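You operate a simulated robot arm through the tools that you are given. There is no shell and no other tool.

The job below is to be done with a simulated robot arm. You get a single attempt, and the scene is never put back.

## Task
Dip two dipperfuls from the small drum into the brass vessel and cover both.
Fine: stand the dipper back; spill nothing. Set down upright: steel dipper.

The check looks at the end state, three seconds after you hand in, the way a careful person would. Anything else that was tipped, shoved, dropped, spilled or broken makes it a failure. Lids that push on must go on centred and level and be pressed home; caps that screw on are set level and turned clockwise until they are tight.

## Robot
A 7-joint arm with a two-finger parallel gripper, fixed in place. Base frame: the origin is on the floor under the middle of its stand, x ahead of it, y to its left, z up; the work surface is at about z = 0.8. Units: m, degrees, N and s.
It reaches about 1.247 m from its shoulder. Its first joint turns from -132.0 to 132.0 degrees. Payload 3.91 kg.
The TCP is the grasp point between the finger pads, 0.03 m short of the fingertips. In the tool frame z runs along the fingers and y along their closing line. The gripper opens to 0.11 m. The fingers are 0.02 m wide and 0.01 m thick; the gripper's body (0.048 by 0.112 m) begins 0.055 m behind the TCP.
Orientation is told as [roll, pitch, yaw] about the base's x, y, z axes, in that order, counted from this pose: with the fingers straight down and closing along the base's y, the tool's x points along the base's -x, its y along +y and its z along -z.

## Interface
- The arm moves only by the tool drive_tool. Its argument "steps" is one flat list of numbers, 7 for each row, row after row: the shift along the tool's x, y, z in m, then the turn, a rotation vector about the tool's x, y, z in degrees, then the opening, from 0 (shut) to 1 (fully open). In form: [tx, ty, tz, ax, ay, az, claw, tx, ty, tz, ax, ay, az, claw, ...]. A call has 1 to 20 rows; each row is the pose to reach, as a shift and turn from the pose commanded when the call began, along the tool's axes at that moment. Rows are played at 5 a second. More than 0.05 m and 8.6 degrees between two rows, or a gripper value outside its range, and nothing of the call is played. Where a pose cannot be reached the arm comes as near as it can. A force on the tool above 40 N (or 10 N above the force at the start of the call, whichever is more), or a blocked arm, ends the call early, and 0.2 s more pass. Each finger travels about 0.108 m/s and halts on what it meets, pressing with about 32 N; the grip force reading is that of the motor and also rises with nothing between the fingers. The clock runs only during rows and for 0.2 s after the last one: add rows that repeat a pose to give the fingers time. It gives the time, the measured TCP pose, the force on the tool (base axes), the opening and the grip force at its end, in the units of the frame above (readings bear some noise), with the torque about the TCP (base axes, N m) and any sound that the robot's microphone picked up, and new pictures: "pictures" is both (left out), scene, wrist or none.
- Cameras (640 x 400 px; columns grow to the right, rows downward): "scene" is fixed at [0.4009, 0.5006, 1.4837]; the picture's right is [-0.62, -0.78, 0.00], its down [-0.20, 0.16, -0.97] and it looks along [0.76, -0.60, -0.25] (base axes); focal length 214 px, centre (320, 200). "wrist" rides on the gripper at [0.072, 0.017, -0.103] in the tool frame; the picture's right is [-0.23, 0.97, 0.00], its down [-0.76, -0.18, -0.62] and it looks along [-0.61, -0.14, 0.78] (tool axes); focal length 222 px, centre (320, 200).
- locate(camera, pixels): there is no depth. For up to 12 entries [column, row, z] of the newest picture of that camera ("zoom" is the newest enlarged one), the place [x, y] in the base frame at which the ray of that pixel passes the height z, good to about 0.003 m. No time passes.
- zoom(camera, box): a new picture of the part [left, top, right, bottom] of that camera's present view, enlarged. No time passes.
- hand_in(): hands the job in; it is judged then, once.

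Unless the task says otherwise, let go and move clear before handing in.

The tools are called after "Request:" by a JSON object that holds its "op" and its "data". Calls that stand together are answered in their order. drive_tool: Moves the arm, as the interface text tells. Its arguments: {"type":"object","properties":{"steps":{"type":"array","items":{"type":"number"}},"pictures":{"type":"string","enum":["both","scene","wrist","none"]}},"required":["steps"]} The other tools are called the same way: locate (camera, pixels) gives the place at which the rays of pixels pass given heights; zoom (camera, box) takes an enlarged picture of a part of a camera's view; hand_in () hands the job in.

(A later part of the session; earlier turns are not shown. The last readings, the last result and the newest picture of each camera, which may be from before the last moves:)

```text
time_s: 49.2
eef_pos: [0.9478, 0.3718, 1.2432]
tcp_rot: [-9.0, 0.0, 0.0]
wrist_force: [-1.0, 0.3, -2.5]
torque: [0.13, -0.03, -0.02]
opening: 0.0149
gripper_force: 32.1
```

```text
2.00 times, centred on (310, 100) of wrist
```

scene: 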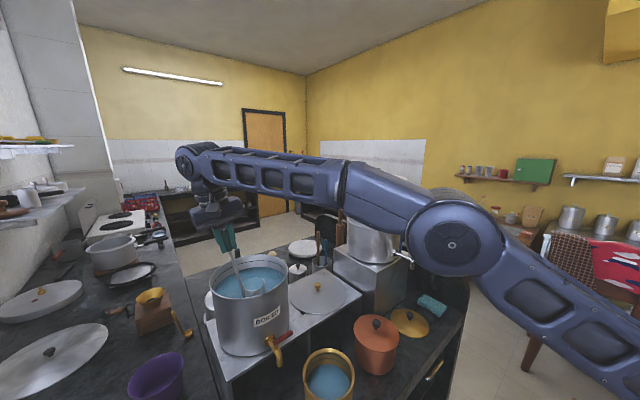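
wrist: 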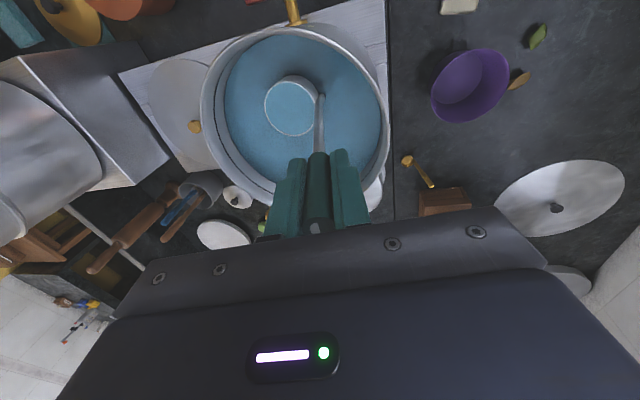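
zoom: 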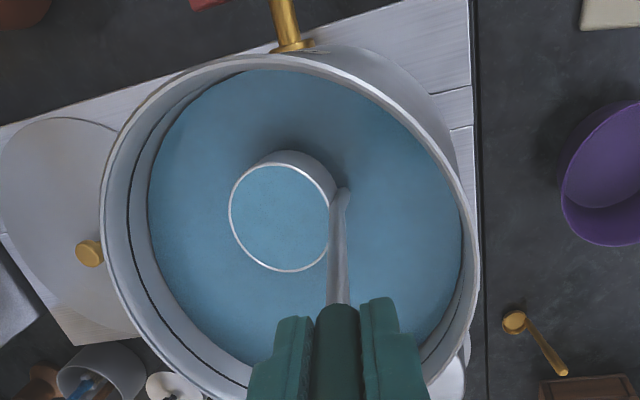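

The cup is brim-full, with its water right at the rim. I'll tip it 3° over the drum to shed the brim excess back in, then level it, so the carry won't spill.

Request:
{"op": "drive_tool", "data": {"steps": [0, 0, 0, -1, 0, 0, 0, 0, 0, 0, -2, 0, 0, 0, 0, 0, 0, -3, 0, 0, 0, 0, 0, 0, -3, 0, 0, 0, 0, 0, 0, -3, 0, 0, 0, 0, 0, 0, -3, 0, 0, 0, 0, 0, 0, -2, 0, 0, 0, 0, 0, 0, -1, 0, 0, 0, 0, 0, 0, 0, 0, 0, 0, 0, 0, 0, 0, 0, 0, 0], "pictures": "wrist"}}

Request:
{"op": "zoom", "data": {"camera": "wrist", "box": [250, 60, 350, 150]}}

```text
time_s: 51.4
eef_pos: [0.947, 0.3723, 1.2434]
tcp_rot: [-9.1, 0.0, 0.0]
wrist_force: [-1.3, 0.8, -1.3]
torque: [0.1, -0.01, 0.0]
opening: 0.015
gripper_force: 32.1
```

wrist: 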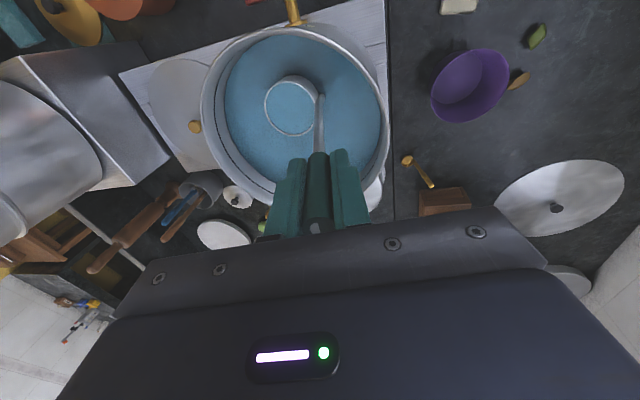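

```text
4.44 times, centred on (300, 105) of wrist
```

zoom: 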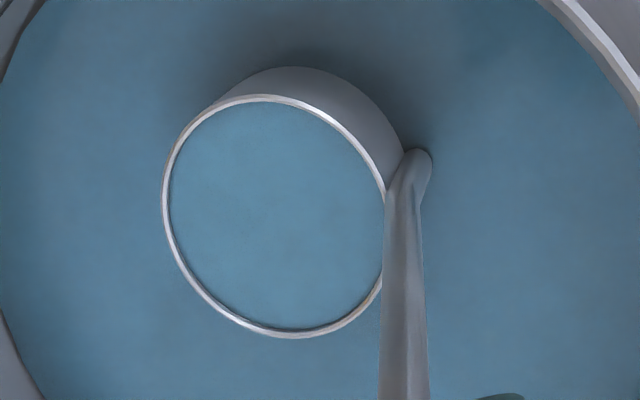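

A thin freeboard is now visible below the rim. I'll lift gently until the cup bottom clears the drum rim.

Request:
{"op": "drive_tool", "data": {"steps": [0.0014, -0.0008, -0.0049, 0, 0, 0, 0, 0.0042, -0.0023, -0.0148, 0, 0, 0, 0, 0.0076, -0.0043, -0.0272, 0, 0, 0, 0, 0.0111, -0.0062, -0.0395, 0, 0, 0, 0, 0.0146, -0.0082, -0.0519, 0, 0, 0, 0, 0.0181, -0.0101, -0.0642, 0, 0, 0, 0, 0.0208, -0.0117, -0.0741, 0, 0, 0, 0, 0.0236, -0.0133, -0.084, 0, 0, 0, 0, 0.025, -0.014, -0.0889, 0, 0, 0, 0, 0.025, -0.014, -0.0889, 0, 0, 0, 0, 0.025, -0.014, -0.0889, 0, 0, 0, 0], "pictures": "both"}}

Request:
{"op": "zoom", "data": {"camera": "scene", "box": [190, 180, 310, 320]}}

Request:
{"op": "zoom", "data": {"camera": "wrist", "box": [230, 20, 410, 180]}}

```text
time_s: 53.8
eef_pos: [0.9222, 0.3723, 1.3327]
tcp_rot: [-9.0, 0.1, 0.0]
wrist_force: [1.2, -0.7, -2.1]
torque: [0.07, 0.03, 0.03]
opening: 0.0155
gripper_force: 31.8
```

scene: 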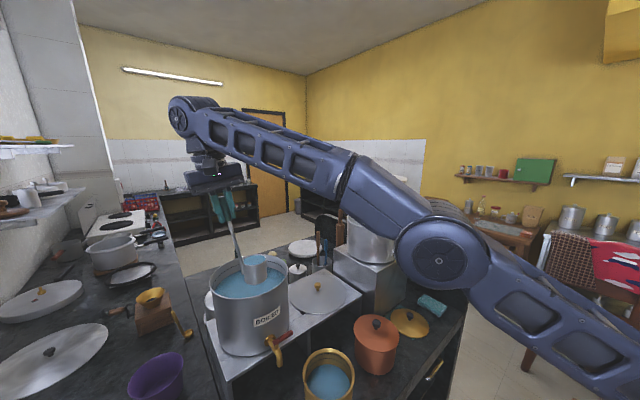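
wrist: 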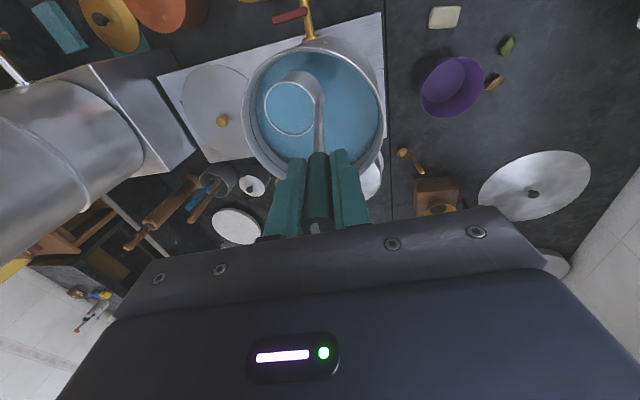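

```text
2.86 times, centred on (250, 250) of scene
```

zoom: 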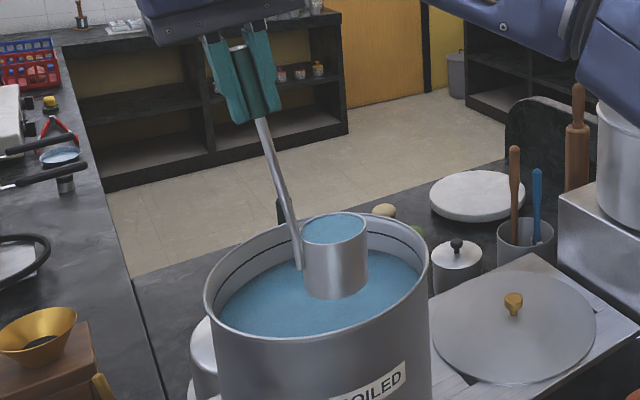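

```text
2.50 times, centred on (320, 100) of wrist
```

zoom: 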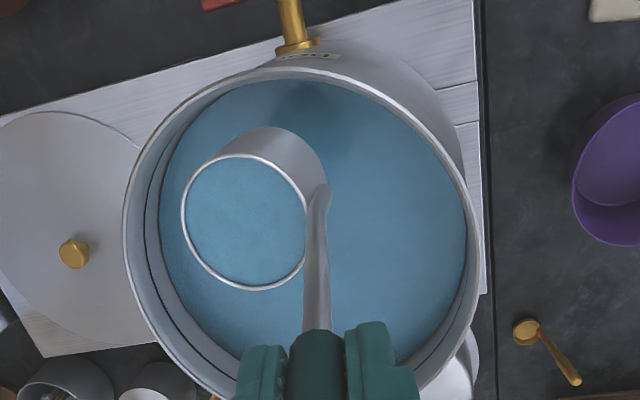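

The full cup clears the rim by about 2 cm. I'll carry it smoothly toward the vessel, rising a bit more while crossing the rim and then descending gently.

Request:
{"op": "drive_tool", "data": {"steps": [0.003, -0.0006, -0.004, 0, 0, 0, 0, 0.009, -0.0017, -0.0109, 0, 0, 0, 0, 0.016, -0.003, -0.0188, 0, 0, 0, 0, 0.025, -0.0049, -0.0245, 0, 0, 0, 0, 0.036, -0.0073, -0.0272, 0, 0, 0, 0, 0.05, -0.0106, -0.0287, 0, 0, 0, 0, 0.066, -0.0146, -0.0281, 0, 0, 0, 0, 0.084, -0.0192, -0.0253, 0, 0, 0, 0, 0.104, -0.0245, -0.0204, 0, 0, 0, 0, 0.124, -0.0303, -0.0124, 0, 0, 0, 0, 0.142, -0.0358, -0.0024, 0, 0, 0, 0, 0.158, -0.0399, 0.0103, 0, 0, 0, 0, 0.171, -0.0417, 0.0248, 0, 0, 0, 0, 0.181, -0.0421, 0.0411, 0, 0, 0, 0, 0.188, -0.0411, 0.0571, 0, 0, 0, 0, 0.192, -0.0398, 0.0721, 0, 0, 0, 0, 0.194, -0.0381, 0.086, 0, 0, 0, 0, 0.195, -0.0364, 0.0969, 0, 0, 0, 0, 0.195, -0.0351, 0.1048, 0, 0, 0, 0, 0.195, -0.0343, 0.1097, 0, 0, 0, 0], "pictures": "both"}}

Request:
{"op": "zoom", "data": {"camera": "scene", "box": [250, 230, 400, 400]}}

Request:
{"op": "zoom", "data": {"camera": "wrist", "box": [230, 20, 410, 180]}}

```text
time_s: 58.0
eef_pos: [0.7275, 0.3208, 1.2293]
tcp_rot: [-9.0, 0.0, 0.0]
wrist_force: [0.1, -1.4, -1.6]
torque: [0.09, 0.0, 0.0]
opening: 0.0151
gripper_force: 31.9
```

scene: 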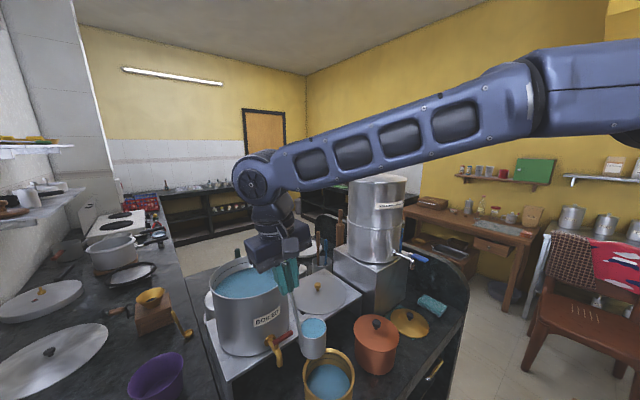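
wrist: 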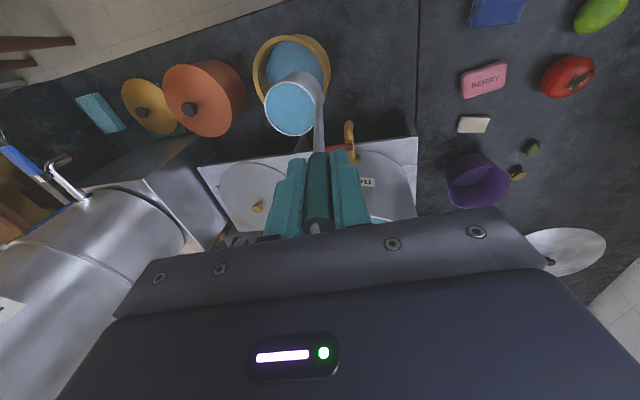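

```text
2.35 times, centred on (325, 315) of scene
```

zoom: 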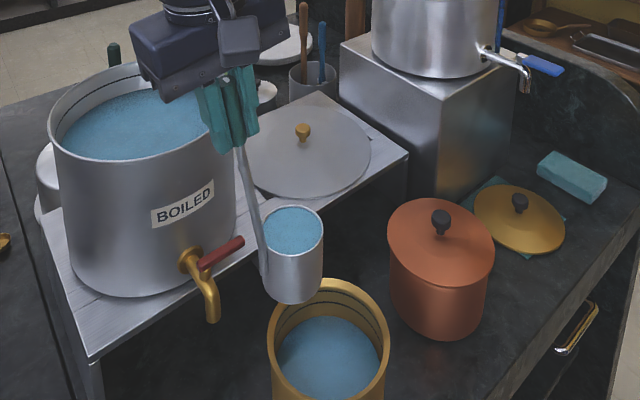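

```text
2.50 times, centred on (320, 100) of wrist
```

zoom: 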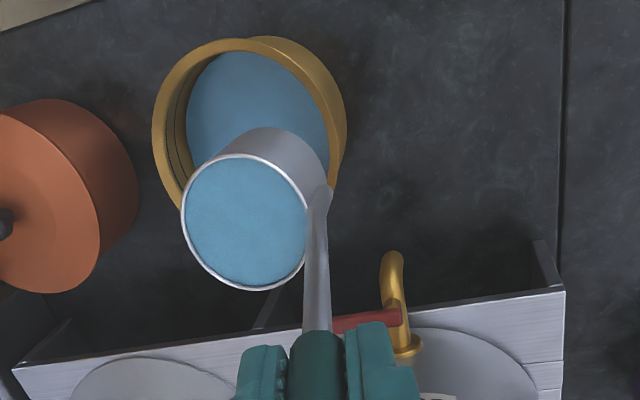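

The cup arrived full and level over the vessel with no sign of drips. I'll lower it so the cup bottom is about 2 cm above the vessel rim.

Request:
{"op": "drive_tool", "data": {"steps": [0, 0.0008, 0.0049, 0, 0, 0, 0, 0, 0.0023, 0.0148, 0, 0, 0, 0, 0, 0.0047, 0.0296, 0, 0, 0, 0, 0, 0.0073, 0.0464, 0, 0, 0, 0, 0, 0.01, 0.0632, 0, 0, 0, 0, 0, 0.0125, 0.079, 0, 0, 0, 0, 0, 0.0145, 0.0919, 0, 0, 0, 0, 0, 0.0159, 0.1008, 0, 0, 0, 0, 0, 0.0165, 0.1047, 0, 0, 0, 0, 0, 0.0165, 0.1047, 0, 0, 0, 0], "pictures": "both"}}

Request:
{"op": "zoom", "data": {"camera": "scene", "box": [250, 260, 400, 400]}}

Request:
{"op": "zoom", "data": {"camera": "wrist", "box": [230, 20, 410, 180]}}

```text
time_s: 60.2
eef_pos: [0.7282, 0.3212, 1.1239]
tcp_rot: [-9.0, 0.0, 0.0]
wrist_force: [-0.9, -0.1, -2.8]
torque: [0.07, -0.02, -0.01]
opening: 0.0151
gripper_force: 31.8
```

scene: 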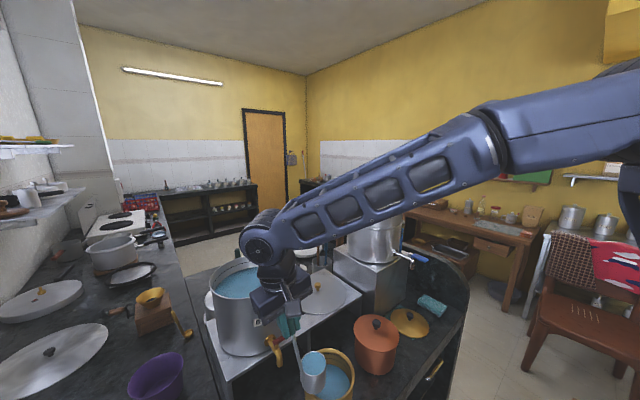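
wrist: 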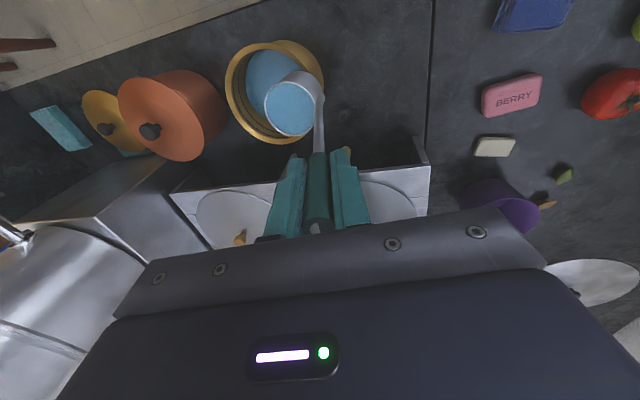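

```text
2.86 times, centred on (325, 330) of scene
```

zoom: 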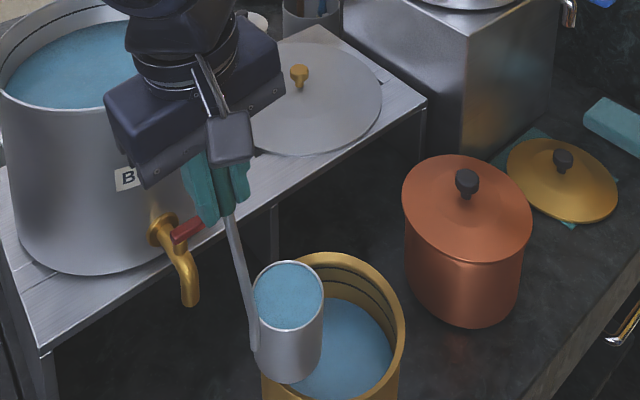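

```text
2.50 times, centred on (320, 100) of wrist
```

zoom: 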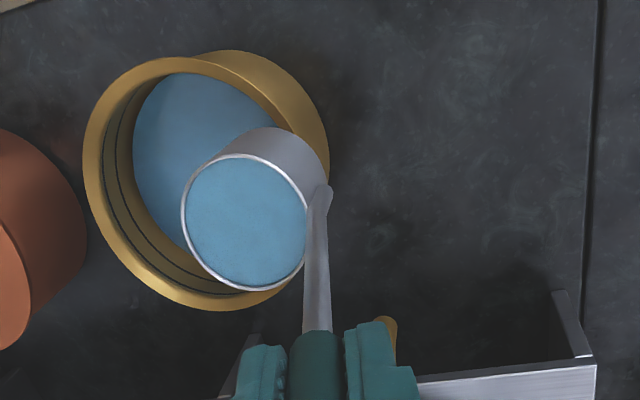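

The lip sits over the vessel's interior at about (0.728,0.234,0.976). I'll begin the pour slowly, tilting to 30° about the lip.

Request:
{"op": "drive_tool", "data": {"steps": [0, -0.007, -0.0027, -2.5, 0, 0, 0, 0, -0.0141, -0.0049, -5, 0, 0, 0, 0, -0.0215, -0.007, -7.5, 0, 0, 0, 0, -0.0287, -0.0085, -10, 0, 0, 0, 0, -0.0361, -0.0099, -12.5, 0, 0, 0, 0, -0.0435, -0.011, -15, 0, 0, 0, 0, -0.051, -0.0117, -17.5, 0, 0, 0, 0, -0.0585, -0.012, -20, 0, 0, 0, 0, -0.066, -0.012, -22.5, 0, 0, 0, 0, -0.0736, -0.0118, -25, 0, 0, 0, 0, -0.081, -0.0112, -27.5, 0, 0, 0, 0, -0.0884, -0.0102, -30, 0, 0, 0], "pictures": "both"}}

Request:
{"op": "zoom", "data": {"camera": "scene", "box": [250, 260, 400, 400]}}

Request:
{"op": "zoom", "data": {"camera": "wrist", "box": [200, 20, 380, 180]}}

```text
time_s: 62.8
eef_pos: [0.7268, 0.2355, 1.1477]
tcp_rot: [21.1, 0.0, 0.0]
wrist_force: [-0.3, -0.2, -1.8]
torque: [-0.06, 0.0, 0.03]
opening: 0.0156
gripper_force: 32.3
```

scene: 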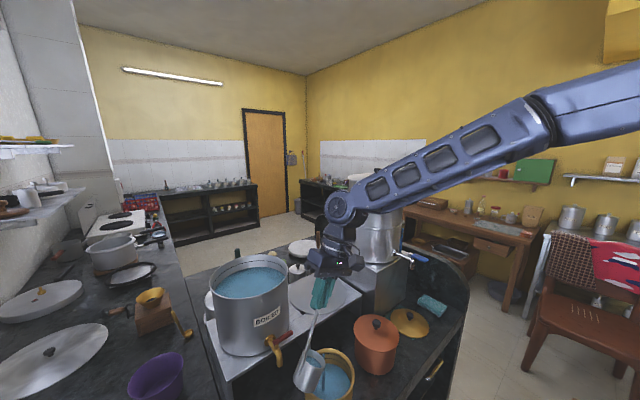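
wrist: 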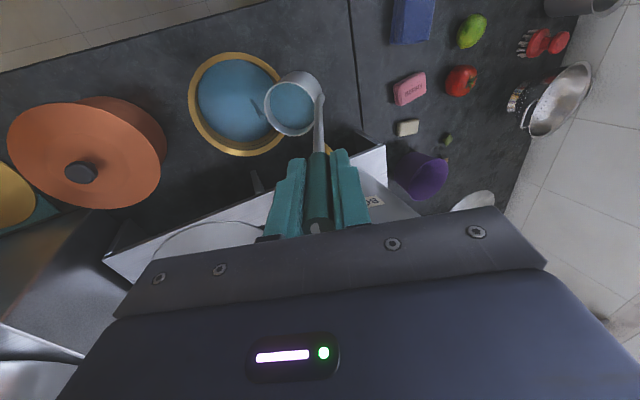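

```text
2.86 times, centred on (325, 330) of scene
```

zoom: 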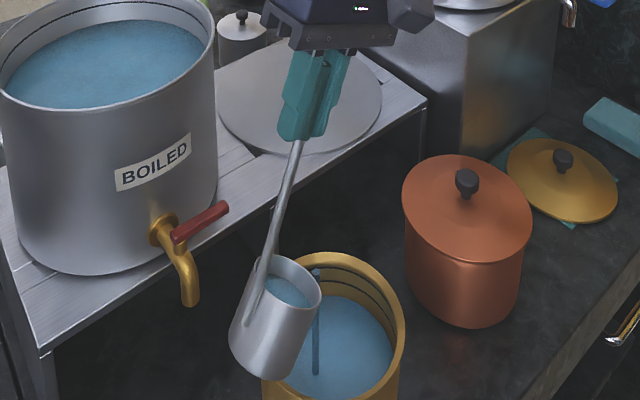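

```text
2.50 times, centred on (290, 100) of wrist
```

zoom: 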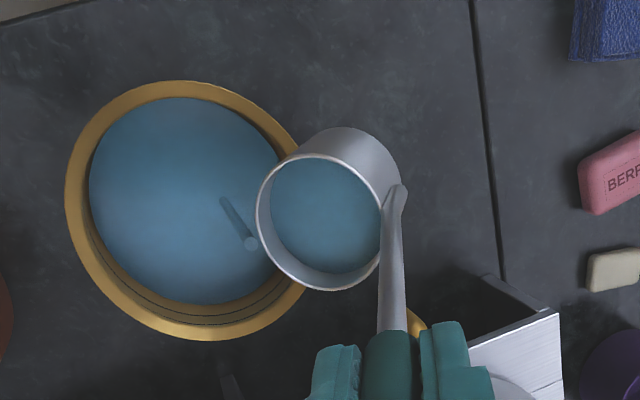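

A clean stream is falling inside the vessel at about (317,320) in the zoom. I'll continue tilting to 65°.

Request:
{"op": "drive_tool", "data": {"steps": [0, -0.0071, -0.0025, -2.5, 0, 0, 0, 0, -0.0142, -0.0049, -5, 0, 0, 0, 0, -0.0214, -0.0068, -7.5, 0, 0, 0, 0, -0.0287, -0.0086, -10, 0, 0, 0, 0, -0.0361, -0.0098, -12.5, 0, 0, 0, 0, -0.0435, -0.011, -15, 0, 0, 0, 0, -0.051, -0.0115, -17.5, 0, 0, 0, 0, -0.0585, -0.012, -20, 0, 0, 0, 0, -0.066, -0.0119, -22.5, 0, 0, 0, 0, -0.0735, -0.0117, -25, 0, 0, 0, 0, -0.0884, -0.0103, -30, 0, 0, 0, 0, -0.1031, -0.0073, -35, 0, 0, 0], "pictures": "both"}}

Request:
{"op": "zoom", "data": {"camera": "scene", "box": [250, 260, 400, 400]}}

Request:
{"op": "zoom", "data": {"camera": "wrist", "box": [140, 40, 340, 220]}}

```text
time_s: 65.4
eef_pos: [0.7291, 0.1382, 1.1193]
tcp_rot: [56.1, 0.1, 0.1]
wrist_force: [-0.2, 0.1, -1.3]
torque: [-0.15, 0.0, -0.01]
opening: 0.0153
gripper_force: 32.2
```

scene: 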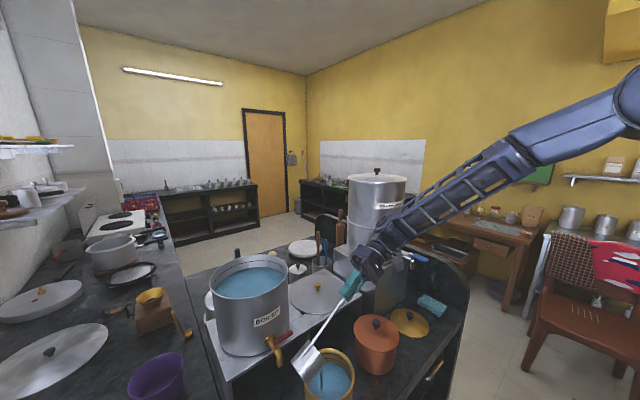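
wrist: 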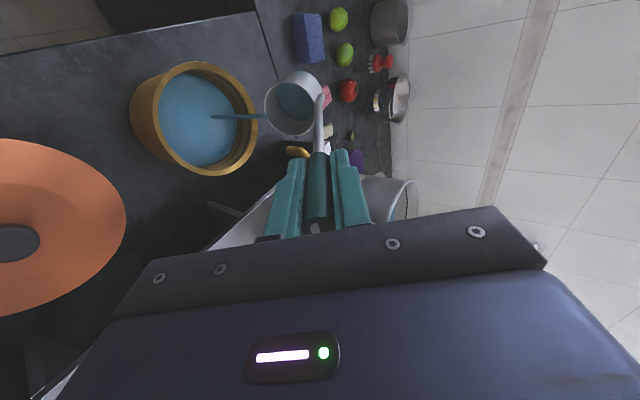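

```text
2.86 times, centred on (325, 330) of scene
```

zoom: 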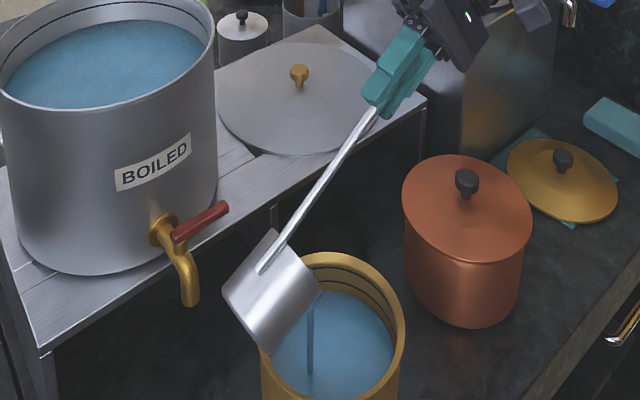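

```text
2.22 times, centred on (240, 130) of wrist
```

zoom: 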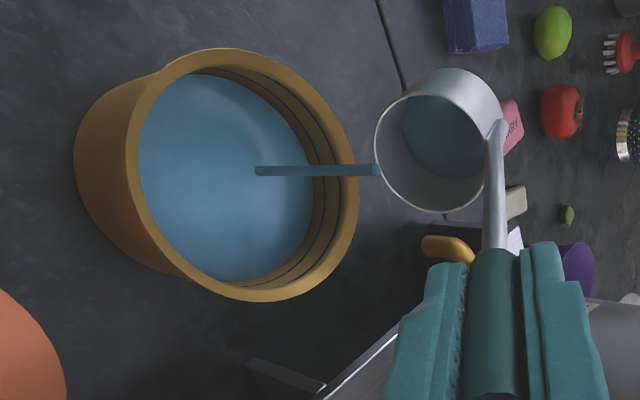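

The stream still lands well inside the vessel. I'll continue to 100° and hold to drain the cup.

Request:
{"op": "drive_tool", "data": {"steps": [0, -0.0071, -0.0025, -2.5, 0, 0, 0, 0, -0.0142, -0.0049, -5, 0, 0, 0, 0, -0.0214, -0.0068, -7.5, 0, 0, 0, 0, -0.0287, -0.0086, -10, 0, 0, 0, 0, -0.0361, -0.0098, -12.5, 0, 0, 0, 0, -0.0436, -0.0109, -15, 0, 0, 0, 0, -0.0585, -0.012, -20, 0, 0, 0, 0, -0.0693, -0.0146, -25, 0, 0, 0, 0, -0.0785, -0.017, -30, 0, 0, 0, 0, -0.0866, -0.0186, -35, 0, 0, 0, 0, -0.0866, -0.0186, -35, 0, 0, 0, 0, -0.0866, -0.0186, -35, 0, 0, 0, 0, -0.0866, -0.0186, -35, 0, 0, 0, 0, -0.0866, -0.0186, -35, 0, 0, 0, 0, -0.0866, -0.0186, -35, 0, 0, 0], "pictures": "both"}}

Request:
{"op": "zoom", "data": {"camera": "scene", "box": [250, 260, 400, 400]}}

Request:
{"op": "zoom", "data": {"camera": "wrist", "box": [100, 40, 340, 260]}}

```text
time_s: 68.6
eef_pos: [0.7284, 0.0726, 1.0567]
tcp_rot: [91.0, 0.0, 0.0]
wrist_force: [0.3, -0.1, -0.8]
torque: [-0.08, -0.02, -0.03]
opening: 0.0151
gripper_force: 31.8
```

scene: 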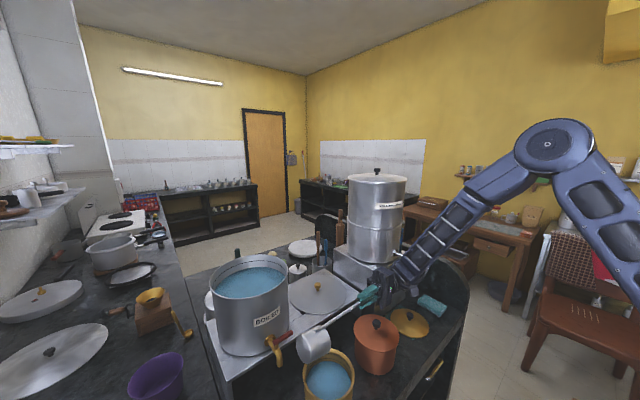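
wrist: 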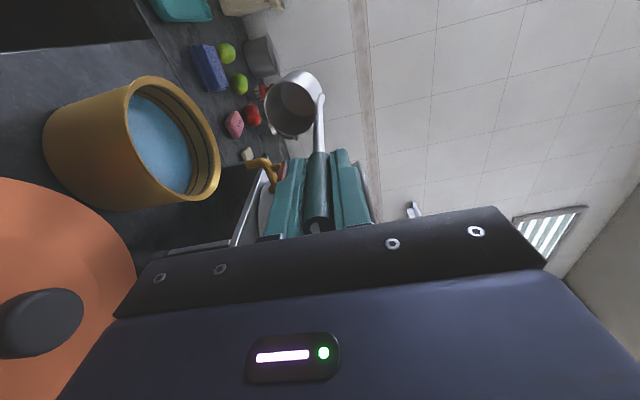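

```text
2.86 times, centred on (325, 330) of scene
```

zoom: 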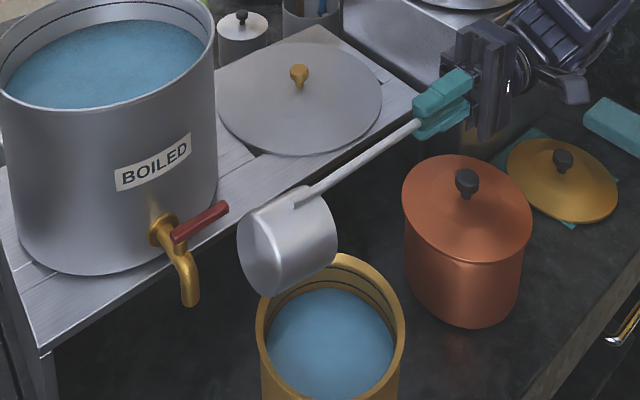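

```text
1.82 times, centred on (220, 150) of wrist
```

zoom: 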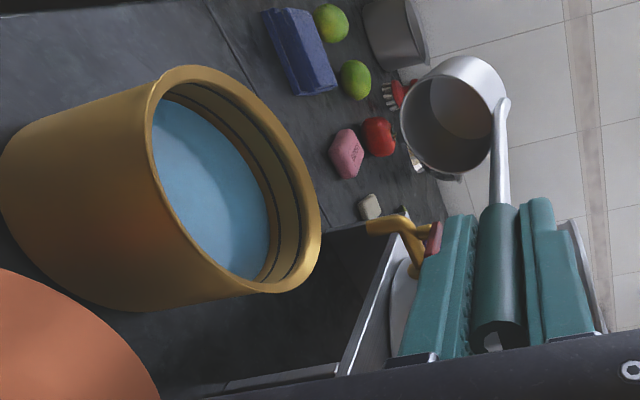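

The cup is empty and the vessel's level has risen; nothing shows on the counter. I'll bring the dipper upright again, keeping the lip over the vessel and rising.

Request:
{"op": "drive_tool", "data": {"steps": [0, 0.0177, 0.0083, 6.5, 0, 0, 0, 0, 0.0392, 0.0219, 15, 0, 0, 0, 0, 0.0585, 0.0385, 23.5, 0, 0, 0, 0, 0.075, 0.0579, 32, 0, 0, 0, 0, 0.0886, 0.0795, 40.5, 0, 0, 0, 0, 0.0988, 0.1029, 49, 0, 0, 0, 0, 0.1155, 0.1276, 57.5, 0, 0, 0, 0, 0.1385, 0.1532, 66, 0, 0, 0, 0, 0.1577, 0.1791, 74.5, 0, 0, 0, 0, 0.1731, 0.2045, 83, 0, 0, 0, 0, 0.1799, 0.2288, 91.5, 0, 0, 0, 0, 0.1832, 0.2518, 100, 0, 0, 0, 0, 0.1832, 0.2518, 100, 0, 0, 0], "pictures": "both"}}

Request:
{"op": "zoom", "data": {"camera": "scene", "box": [200, 220, 440, 400]}}

```text
time_s: 71.4
eef_pos: [0.7294, 0.3212, 1.2446]
tcp_rot: [-9.1, 0.0, 0.0]
wrist_force: [0.0, -0.1, -0.2]
torque: [0.03, -0.01, 0.0]
opening: 0.0152
gripper_force: 32.3
```

scene: 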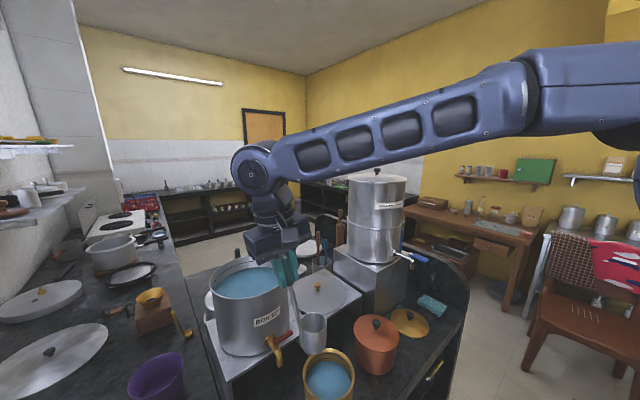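
wrist: 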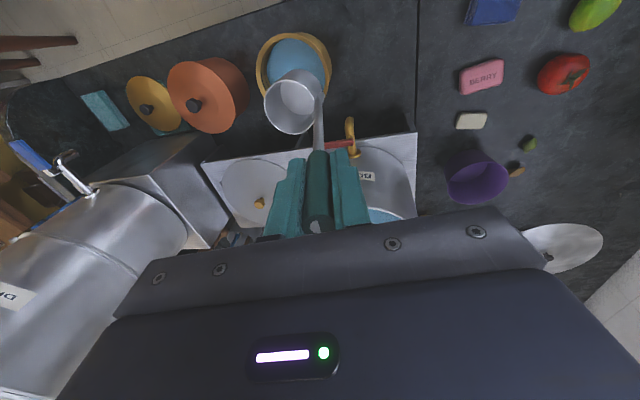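

```text
2.22 times, centred on (320, 310) of scene
```

zoom: 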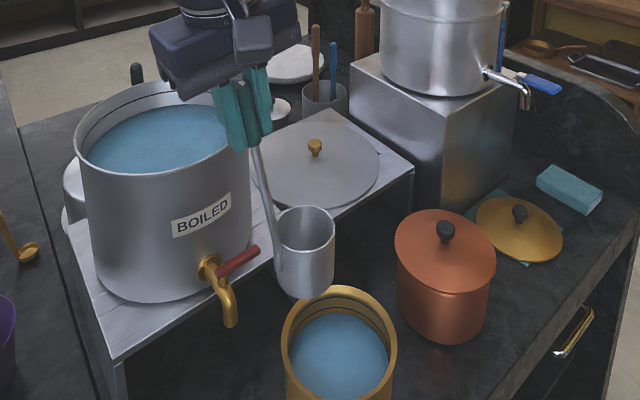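

All clean after the first dipperful. I'll go back to the drum along the same route and submerge the cup for the second one.

Request:
{"op": "drive_tool", "data": {"steps": [0, -0.007, -0.0445, 0, 0, 0, 0, 0, -0.014, -0.0889, 0, 0, 0, 0, -0.038, -0.0041, -0.0905, 0, 0, 0, 0, -0.076, 0.0058, -0.092, 0, 0, 0, 0, -0.114, 0.0156, -0.0936, 0, 0, 0, 0, -0.152, 0.0255, -0.0951, 0, 0, 0, 0, -0.19, 0.0354, -0.0967, 0, 0, 0, 0, -0.195, 0.0393, -0.072, 0, 0, 0, 0, -0.2, 0.0432, -0.0473, 0, 0, 0, 0, -0.205, 0.0471, -0.0226, 0, 0, 0, 0, -0.21, 0.0502, -0.0029, 0, 0, 0, 0, -0.215, 0.0525, 0.012, 0, 0, 0, 0, -0.218, 0.0544, 0.0238, 0, 0, 0, 0, -0.218, 0.056, 0.0337, 0, 0, 0, 0, -0.218, 0.0572, 0.0416, 0, 0, 0, 0, -0.218, 0.0572, 0.0416, 0, 0, 0, 0, -0.218, 0.0572, 0.0416, 0, 0, 0, 0, -0.218, 0.0572, 0.0416, 0, 0, 0, 0], "pictures": "both"}}

Request:
{"op": "zoom", "data": {"camera": "wrist", "box": [200, 0, 420, 200]}}

```text
time_s: 75.2
eef_pos: [0.9454, 0.3717, 1.1939]
tcp_rot: [-9.0, 0.0, -0.1]
wrist_force: [-0.2, 0.6, -2.5]
torque: [0.08, 0.02, 0.01]
opening: 0.0152
gripper_force: 31.7
```

scene: 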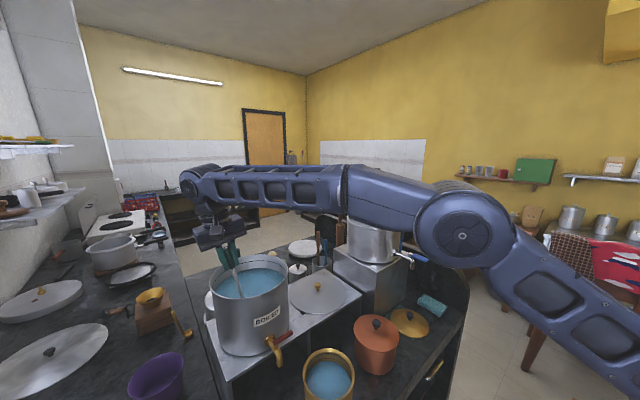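
wrist: 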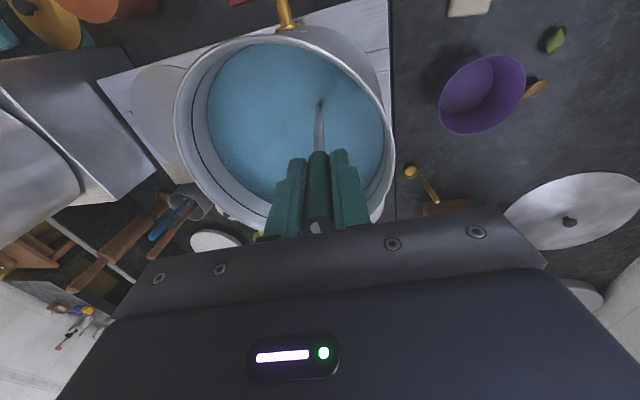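

```text
2.00 times, centred on (310, 100) of wrist
```

zoom: 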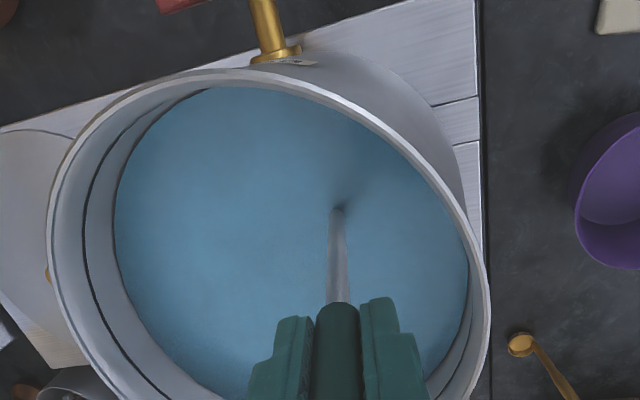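

The cup is submerged again. I'll raise it slowly out of the water, pause, and do the same 3° tip over the drum to shed the brim excess.

Request:
{"op": "drive_tool", "data": {"steps": [0, -0.0006, -0.004, 0, 0, 0, 0, 0, -0.0016, -0.0099, 0, 0, 0, 0, 0, -0.0027, -0.0168, 0, 0, 0, 0, 0, -0.0039, -0.0247, 0, 0, 0, 0, 0, -0.0051, -0.0326, 0, 0, 0, 0, 0, -0.0062, -0.0395, 0, 0, 0, 0, 0, -0.007, -0.0445, 0, 0, 0, 0, 0, -0.0076, -0.0484, 0, 0, 0, 0, 0, -0.0076, -0.0484, 0, 0, 0, 0, 0, -0.0076, -0.0484, -1, 0, 0, 0, 0, -0.0076, -0.0484, -2, 0, 0, 0, 0, -0.0076, -0.0484, -3, 0, 0, 0, 0, -0.0076, -0.0484, -3, 0, 0, 0, 0, -0.0076, -0.0484, -3, 0, 0, 0, 0, -0.0076, -0.0484, -3, 0, 0, 0, 0, -0.0076, -0.0484, -2, 0, 0, 0, 0, -0.0076, -0.0484, -1, 0, 0, 0, 0, -0.0076, -0.0484, 0, 0, 0, 0, 0, -0.0076, -0.0484, 0, 0, 0, 0], "pictures": "wrist"}}

Request:
{"op": "zoom", "data": {"camera": "wrist", "box": [200, 0, 420, 200]}}

```text
time_s: 79.2
eef_pos: [0.9463, 0.3724, 1.2431]
tcp_rot: [-9.0, 0.0, 0.0]
wrist_force: [-0.1, -0.4, -2.1]
torque: [0.14, 0.02, 0.03]
opening: 0.0154
gripper_force: 32.5
```

wrist: 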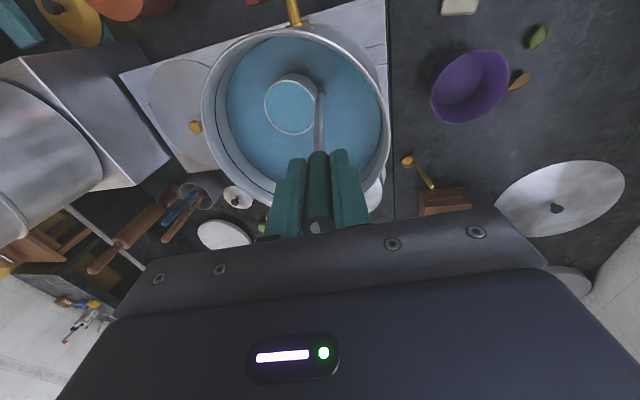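

```text
2.00 times, centred on (310, 100) of wrist
```

zoom: 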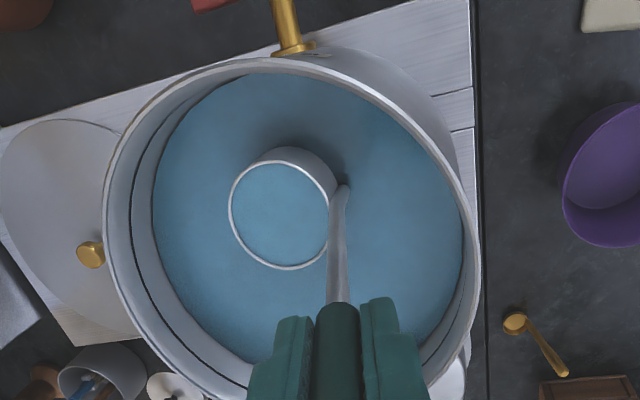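

The second cupful is taken with a little freeboard. I'll repeat the gentle lift and then the carry to the vessel.

Request:
{"op": "drive_tool", "data": {"steps": [0.0014, -0.0008, -0.0049, 0, 0, 0, 0, 0.0042, -0.0023, -0.0148, 0, 0, 0, 0, 0.0076, -0.0043, -0.0272, 0, 0, 0, 0, 0.0111, -0.0062, -0.0395, 0, 0, 0, 0, 0.0146, -0.0082, -0.0519, 0, 0, 0, 0, 0.0181, -0.0101, -0.0642, 0, 0, 0, 0, 0.0208, -0.0117, -0.0741, 0, 0, 0, 0, 0.0236, -0.0133, -0.084, 0, 0, 0, 0, 0.025, -0.014, -0.0889, 0, 0, 0, 0, 0.025, -0.014, -0.0889, 0, 0, 0, 0, 0.025, -0.014, -0.0889, 0, 0, 0, 0], "pictures": "none"}}

Request:
{"op": "drive_tool", "data": {"steps": [0.003, -0.0006, -0.004, 0, 0, 0, 0, 0.009, -0.0017, -0.0109, 0, 0, 0, 0, 0.016, -0.003, -0.0188, 0, 0, 0, 0, 0.025, -0.0049, -0.0245, 0, 0, 0, 0, 0.036, -0.0073, -0.0272, 0, 0, 0, 0, 0.05, -0.0106, -0.0287, 0, 0, 0, 0, 0.066, -0.0146, -0.0281, 0, 0, 0, 0, 0.084, -0.0192, -0.0253, 0, 0, 0, 0, 0.104, -0.0245, -0.0204, 0, 0, 0, 0, 0.124, -0.0303, -0.0124, 0, 0, 0, 0, 0.142, -0.0358, -0.0024, 0, 0, 0, 0, 0.158, -0.0399, 0.0103, 0, 0, 0, 0, 0.171, -0.0417, 0.0248, 0, 0, 0, 0, 0.181, -0.0421, 0.0411, 0, 0, 0, 0, 0.188, -0.0411, 0.0571, 0, 0, 0, 0, 0.192, -0.0398, 0.0721, 0, 0, 0, 0, 0.194, -0.0381, 0.086, 0, 0, 0, 0, 0.195, -0.0364, 0.0969, 0, 0, 0, 0, 0.195, -0.0351, 0.1048, 0, 0, 0, 0, 0.195, -0.0343, 0.1097, 0, 0, 0, 0], "pictures": "both"}}

Request:
{"op": "zoom", "data": {"camera": "scene", "box": [200, 220, 440, 400]}}

```text
time_s: 81.6
eef_pos: [0.921, 0.3717, 1.3332]
tcp_rot: [-8.9, 0.0, -0.1]
wrist_force: [0.2, 0.5, -2.7]
torque: [0.09, -0.03, 0.01]
opening: 0.015
gripper_force: 31.9
```

```text
time_s: 85.8
eef_pos: [0.7266, 0.3218, 1.229]
tcp_rot: [-9.0, 0.0, 0.1]
wrist_force: [-0.2, -0.5, -0.9]
torque: [0.06, 0.03, 0.0]
opening: 0.0153
gripper_force: 32.5
```

scene: 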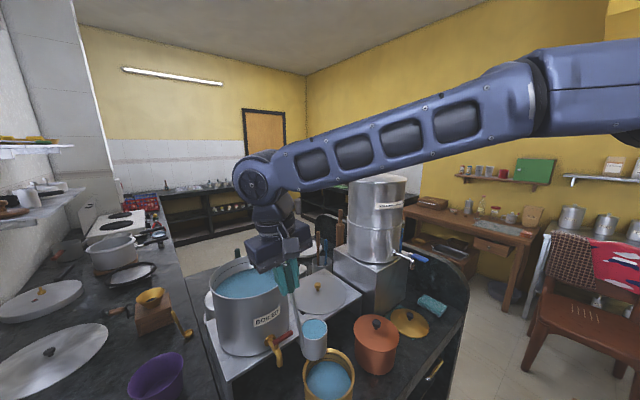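
wrist: 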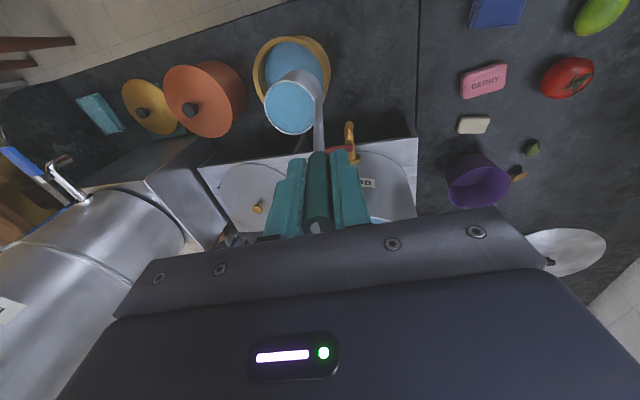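

```text
2.22 times, centred on (320, 310) of scene
```

zoom: 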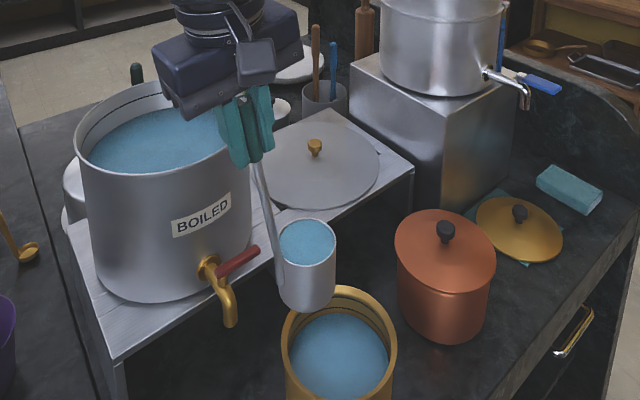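

The second full cup is over the vessel, still level. I'll repeat the lowering and then the same slow tilt about the lip.

Request:
{"op": "drive_tool", "data": {"steps": [0, 0.0008, 0.0049, 0, 0, 0, 0, 0, 0.0023, 0.0148, 0, 0, 0, 0, 0, 0.0047, 0.0296, 0, 0, 0, 0, 0, 0.0073, 0.0464, 0, 0, 0, 0, 0, 0.01, 0.0632, 0, 0, 0, 0, 0, 0.0125, 0.079, 0, 0, 0, 0, 0, 0.0145, 0.0919, 0, 0, 0, 0, 0, 0.0159, 0.1008, 0, 0, 0, 0, 0, 0.0165, 0.1047, 0, 0, 0, 0, 0, 0.0165, 0.1047, 0, 0, 0, 0], "pictures": "none"}}

Request:
{"op": "drive_tool", "data": {"steps": [0, -0.007, -0.0027, -2.5, 0, 0, 0, 0, -0.0141, -0.0049, -5, 0, 0, 0, 0, -0.0215, -0.007, -7.5, 0, 0, 0, 0, -0.0287, -0.0085, -10, 0, 0, 0, 0, -0.0361, -0.0099, -12.5, 0, 0, 0, 0, -0.0435, -0.011, -15, 0, 0, 0, 0, -0.051, -0.0117, -17.5, 0, 0, 0, 0, -0.0585, -0.012, -20, 0, 0, 0, 0, -0.066, -0.012, -22.5, 0, 0, 0, 0, -0.0736, -0.0118, -25, 0, 0, 0, 0, -0.081, -0.0112, -27.5, 0, 0, 0, 0, -0.0884, -0.0102, -30, 0, 0, 0], "pictures": "both"}}

Request:
{"op": "zoom", "data": {"camera": "scene", "box": [250, 260, 400, 400]}}

```text
time_s: 88.0
eef_pos: [0.7254, 0.32, 1.123]
tcp_rot: [-9.0, 0.0, 0.1]
wrist_force: [0.1, 0.1, -1.8]
torque: [0.07, -0.01, 0.02]
opening: 0.0152
gripper_force: 32.1
```

```text
time_s: 90.6
eef_pos: [0.7256, 0.2342, 1.147]
tcp_rot: [21.2, 0.1, -0.1]
wrist_force: [-0.2, -0.1, -1.3]
torque: [-0.09, -0.04, -0.04]
opening: 0.0153
gripper_force: 31.8
```

scene: 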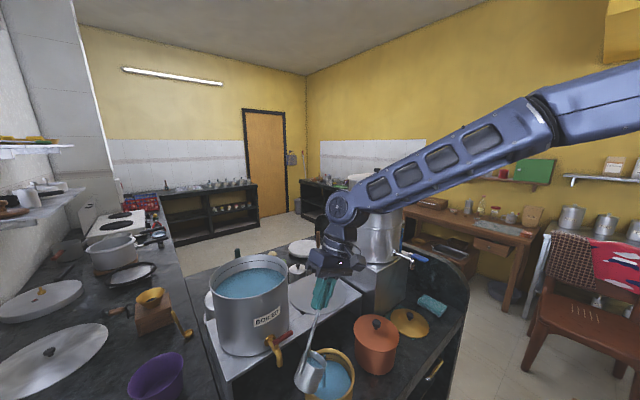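
wrist: 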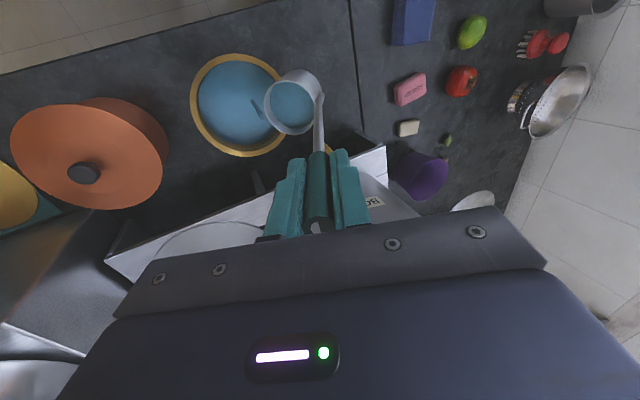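

```text
2.86 times, centred on (325, 330) of scene
```

zoom: 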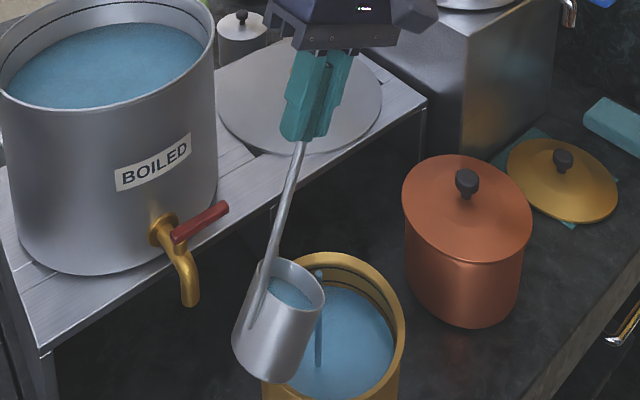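

The stream again falls inside the vessel, at (319,330) in the zoom. I'll continue the same tilt to 65° and then 100° with a hold.

Request:
{"op": "drive_tool", "data": {"steps": [0, -0.0071, -0.0025, -2.5, 0, 0, 0, 0, -0.0142, -0.0049, -5, 0, 0, 0, 0, -0.0214, -0.0068, -7.5, 0, 0, 0, 0, -0.0287, -0.0086, -10, 0, 0, 0, 0, -0.0361, -0.0098, -12.5, 0, 0, 0, 0, -0.0435, -0.011, -15, 0, 0, 0, 0, -0.051, -0.0115, -17.5, 0, 0, 0, 0, -0.0585, -0.012, -20, 0, 0, 0, 0, -0.066, -0.0119, -22.5, 0, 0, 0, 0, -0.0735, -0.0117, -25, 0, 0, 0, 0, -0.0884, -0.0103, -30, 0, 0, 0, 0, -0.1031, -0.0073, -35, 0, 0, 0], "pictures": "none"}}

Request:
{"op": "drive_tool", "data": {"steps": [0, -0.0071, -0.0025, -2.5, 0, 0, 0, 0, -0.0142, -0.0049, -5, 0, 0, 0, 0, -0.0214, -0.0068, -7.5, 0, 0, 0, 0, -0.0287, -0.0086, -10, 0, 0, 0, 0, -0.0361, -0.0098, -12.5, 0, 0, 0, 0, -0.0436, -0.0109, -15, 0, 0, 0, 0, -0.0585, -0.012, -20, 0, 0, 0, 0, -0.0693, -0.0146, -25, 0, 0, 0, 0, -0.0785, -0.017, -30, 0, 0, 0, 0, -0.0866, -0.0186, -35, 0, 0, 0, 0, -0.0866, -0.0186, -35, 0, 0, 0, 0, -0.0866, -0.0186, -35, 0, 0, 0, 0, -0.0866, -0.0186, -35, 0, 0, 0, 0, -0.0866, -0.0186, -35, 0, 0, 0, 0, -0.0866, -0.0186, -35, 0, 0, 0, 0, -0.0866, -0.0186, -35, 0, 0, 0, 0, -0.0866, -0.0186, -35, 0, 0, 0], "pictures": "both"}}

Request:
{"op": "zoom", "data": {"camera": "scene", "box": [250, 260, 400, 400]}}

Request:
{"op": "zoom", "data": {"camera": "wrist", "box": [0, 40, 340, 260]}}

```text
time_s: 93.2
eef_pos: [0.7251, 0.1373, 1.1181]
tcp_rot: [56.1, -0.1, 0.2]
wrist_force: [-0.3, 0.7, -1.1]
torque: [-0.11, -0.03, -0.04]
opening: 0.0156
gripper_force: 31.6
```

```text
time_s: 96.8
eef_pos: [0.7261, 0.0726, 1.0577]
tcp_rot: [91.0, 0.0, 0.0]
wrist_force: [0.7, -0.2, -0.5]
torque: [-0.1, -0.02, -0.04]
opening: 0.0154
gripper_force: 32.6
```

scene: 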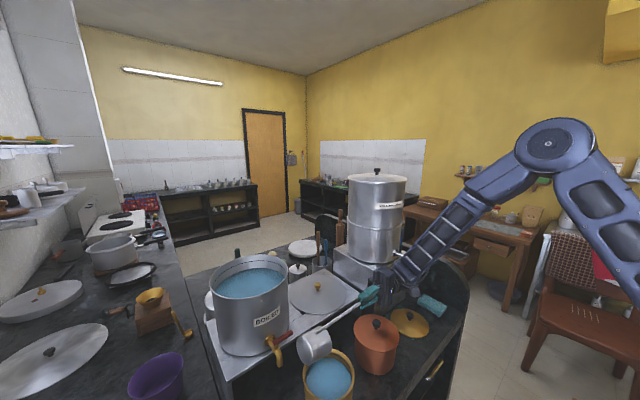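
wrist: 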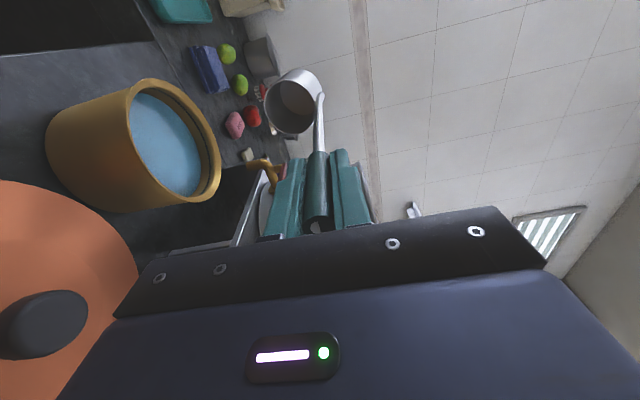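

```text
2.86 times, centred on (325, 330) of scene
```

zoom: 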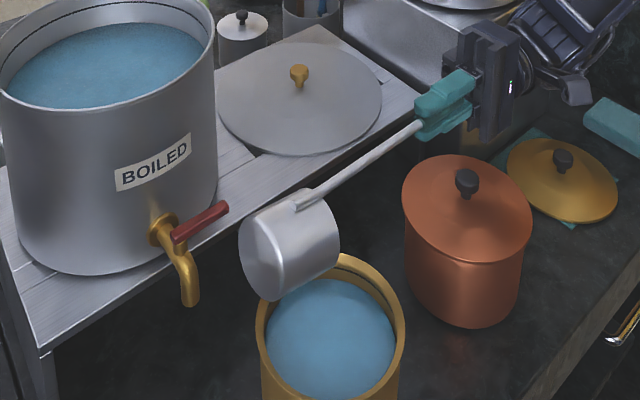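

```text
1.82 times, centred on (170, 150) of wrist
```

zoom: 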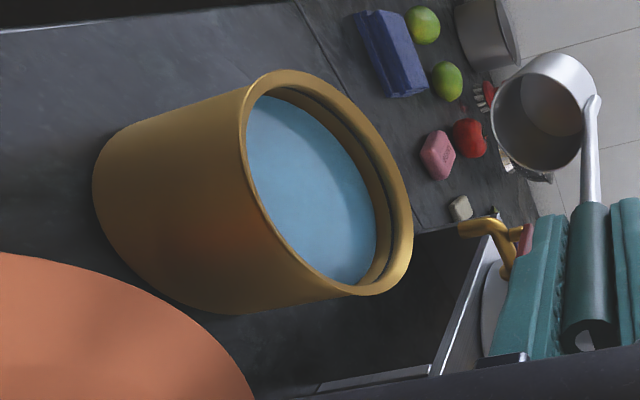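

The second dipperful is in, with the vessel's water still below the rim and the cup empty. I'll bring the dipper upright and rise as before.

Request:
{"op": "drive_tool", "data": {"steps": [0, 0.0177, 0.0083, 6.5, 0, 0, 0, 0, 0.0392, 0.0219, 15, 0, 0, 0, 0, 0.0585, 0.0385, 23.5, 0, 0, 0, 0, 0.075, 0.0579, 32, 0, 0, 0, 0, 0.0886, 0.0795, 40.5, 0, 0, 0, 0, 0.0988, 0.1029, 49, 0, 0, 0, 0, 0.1155, 0.1276, 57.5, 0, 0, 0, 0, 0.1385, 0.1532, 66, 0, 0, 0, 0, 0.1577, 0.1791, 74.5, 0, 0, 0, 0, 0.1731, 0.2045, 83, 0, 0, 0, 0, 0.1799, 0.2288, 91.5, 0, 0, 0, 0, 0.1832, 0.2518, 100, 0, 0, 0, 0, 0.1832, 0.2518, 100, 0, 0, 0, 0, 0.1832, 0.2518, 100, 0, 0, 0], "pictures": "both"}}

Request:
{"op": "zoom", "data": {"camera": "scene", "box": [200, 220, 440, 400]}}

Request:
{"op": "zoom", "data": {"camera": "wrist", "box": [230, 20, 410, 180]}}

```text
time_s: 99.8
eef_pos: [0.7258, 0.3204, 1.2441]
tcp_rot: [-8.9, 0.0, 0.0]
wrist_force: [-0.3, 0.6, -1.2]
torque: [0.03, -0.01, 0.01]
opening: 0.0153
gripper_force: 31.6
```

scene: 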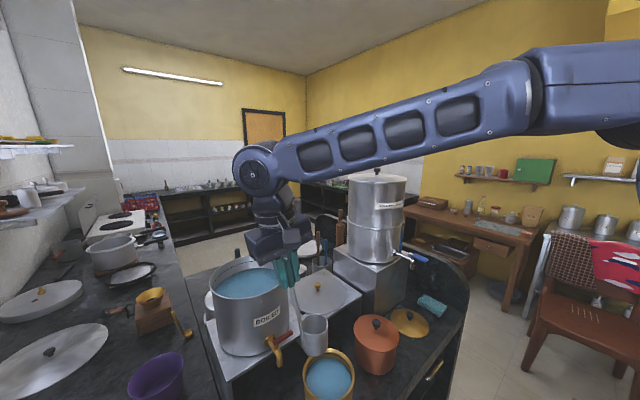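
wrist: 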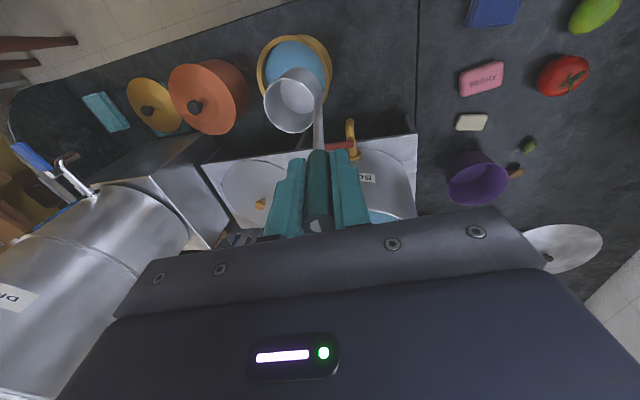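

```text
2.22 times, centred on (320, 310) of scene
```

zoom: 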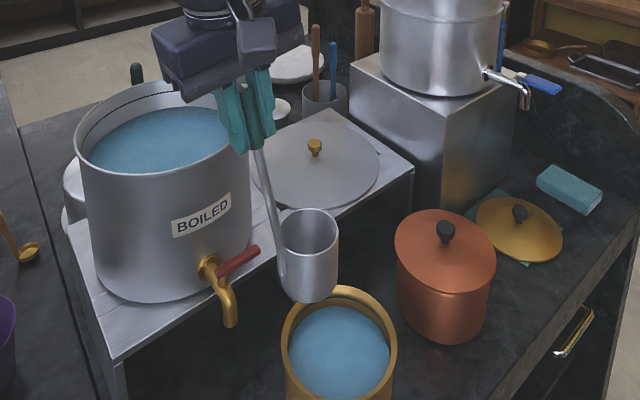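

```text
2.50 times, centred on (320, 100) of wrist
```

zoom: 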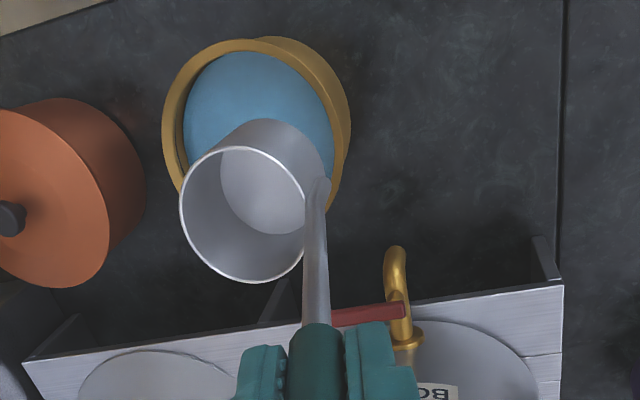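

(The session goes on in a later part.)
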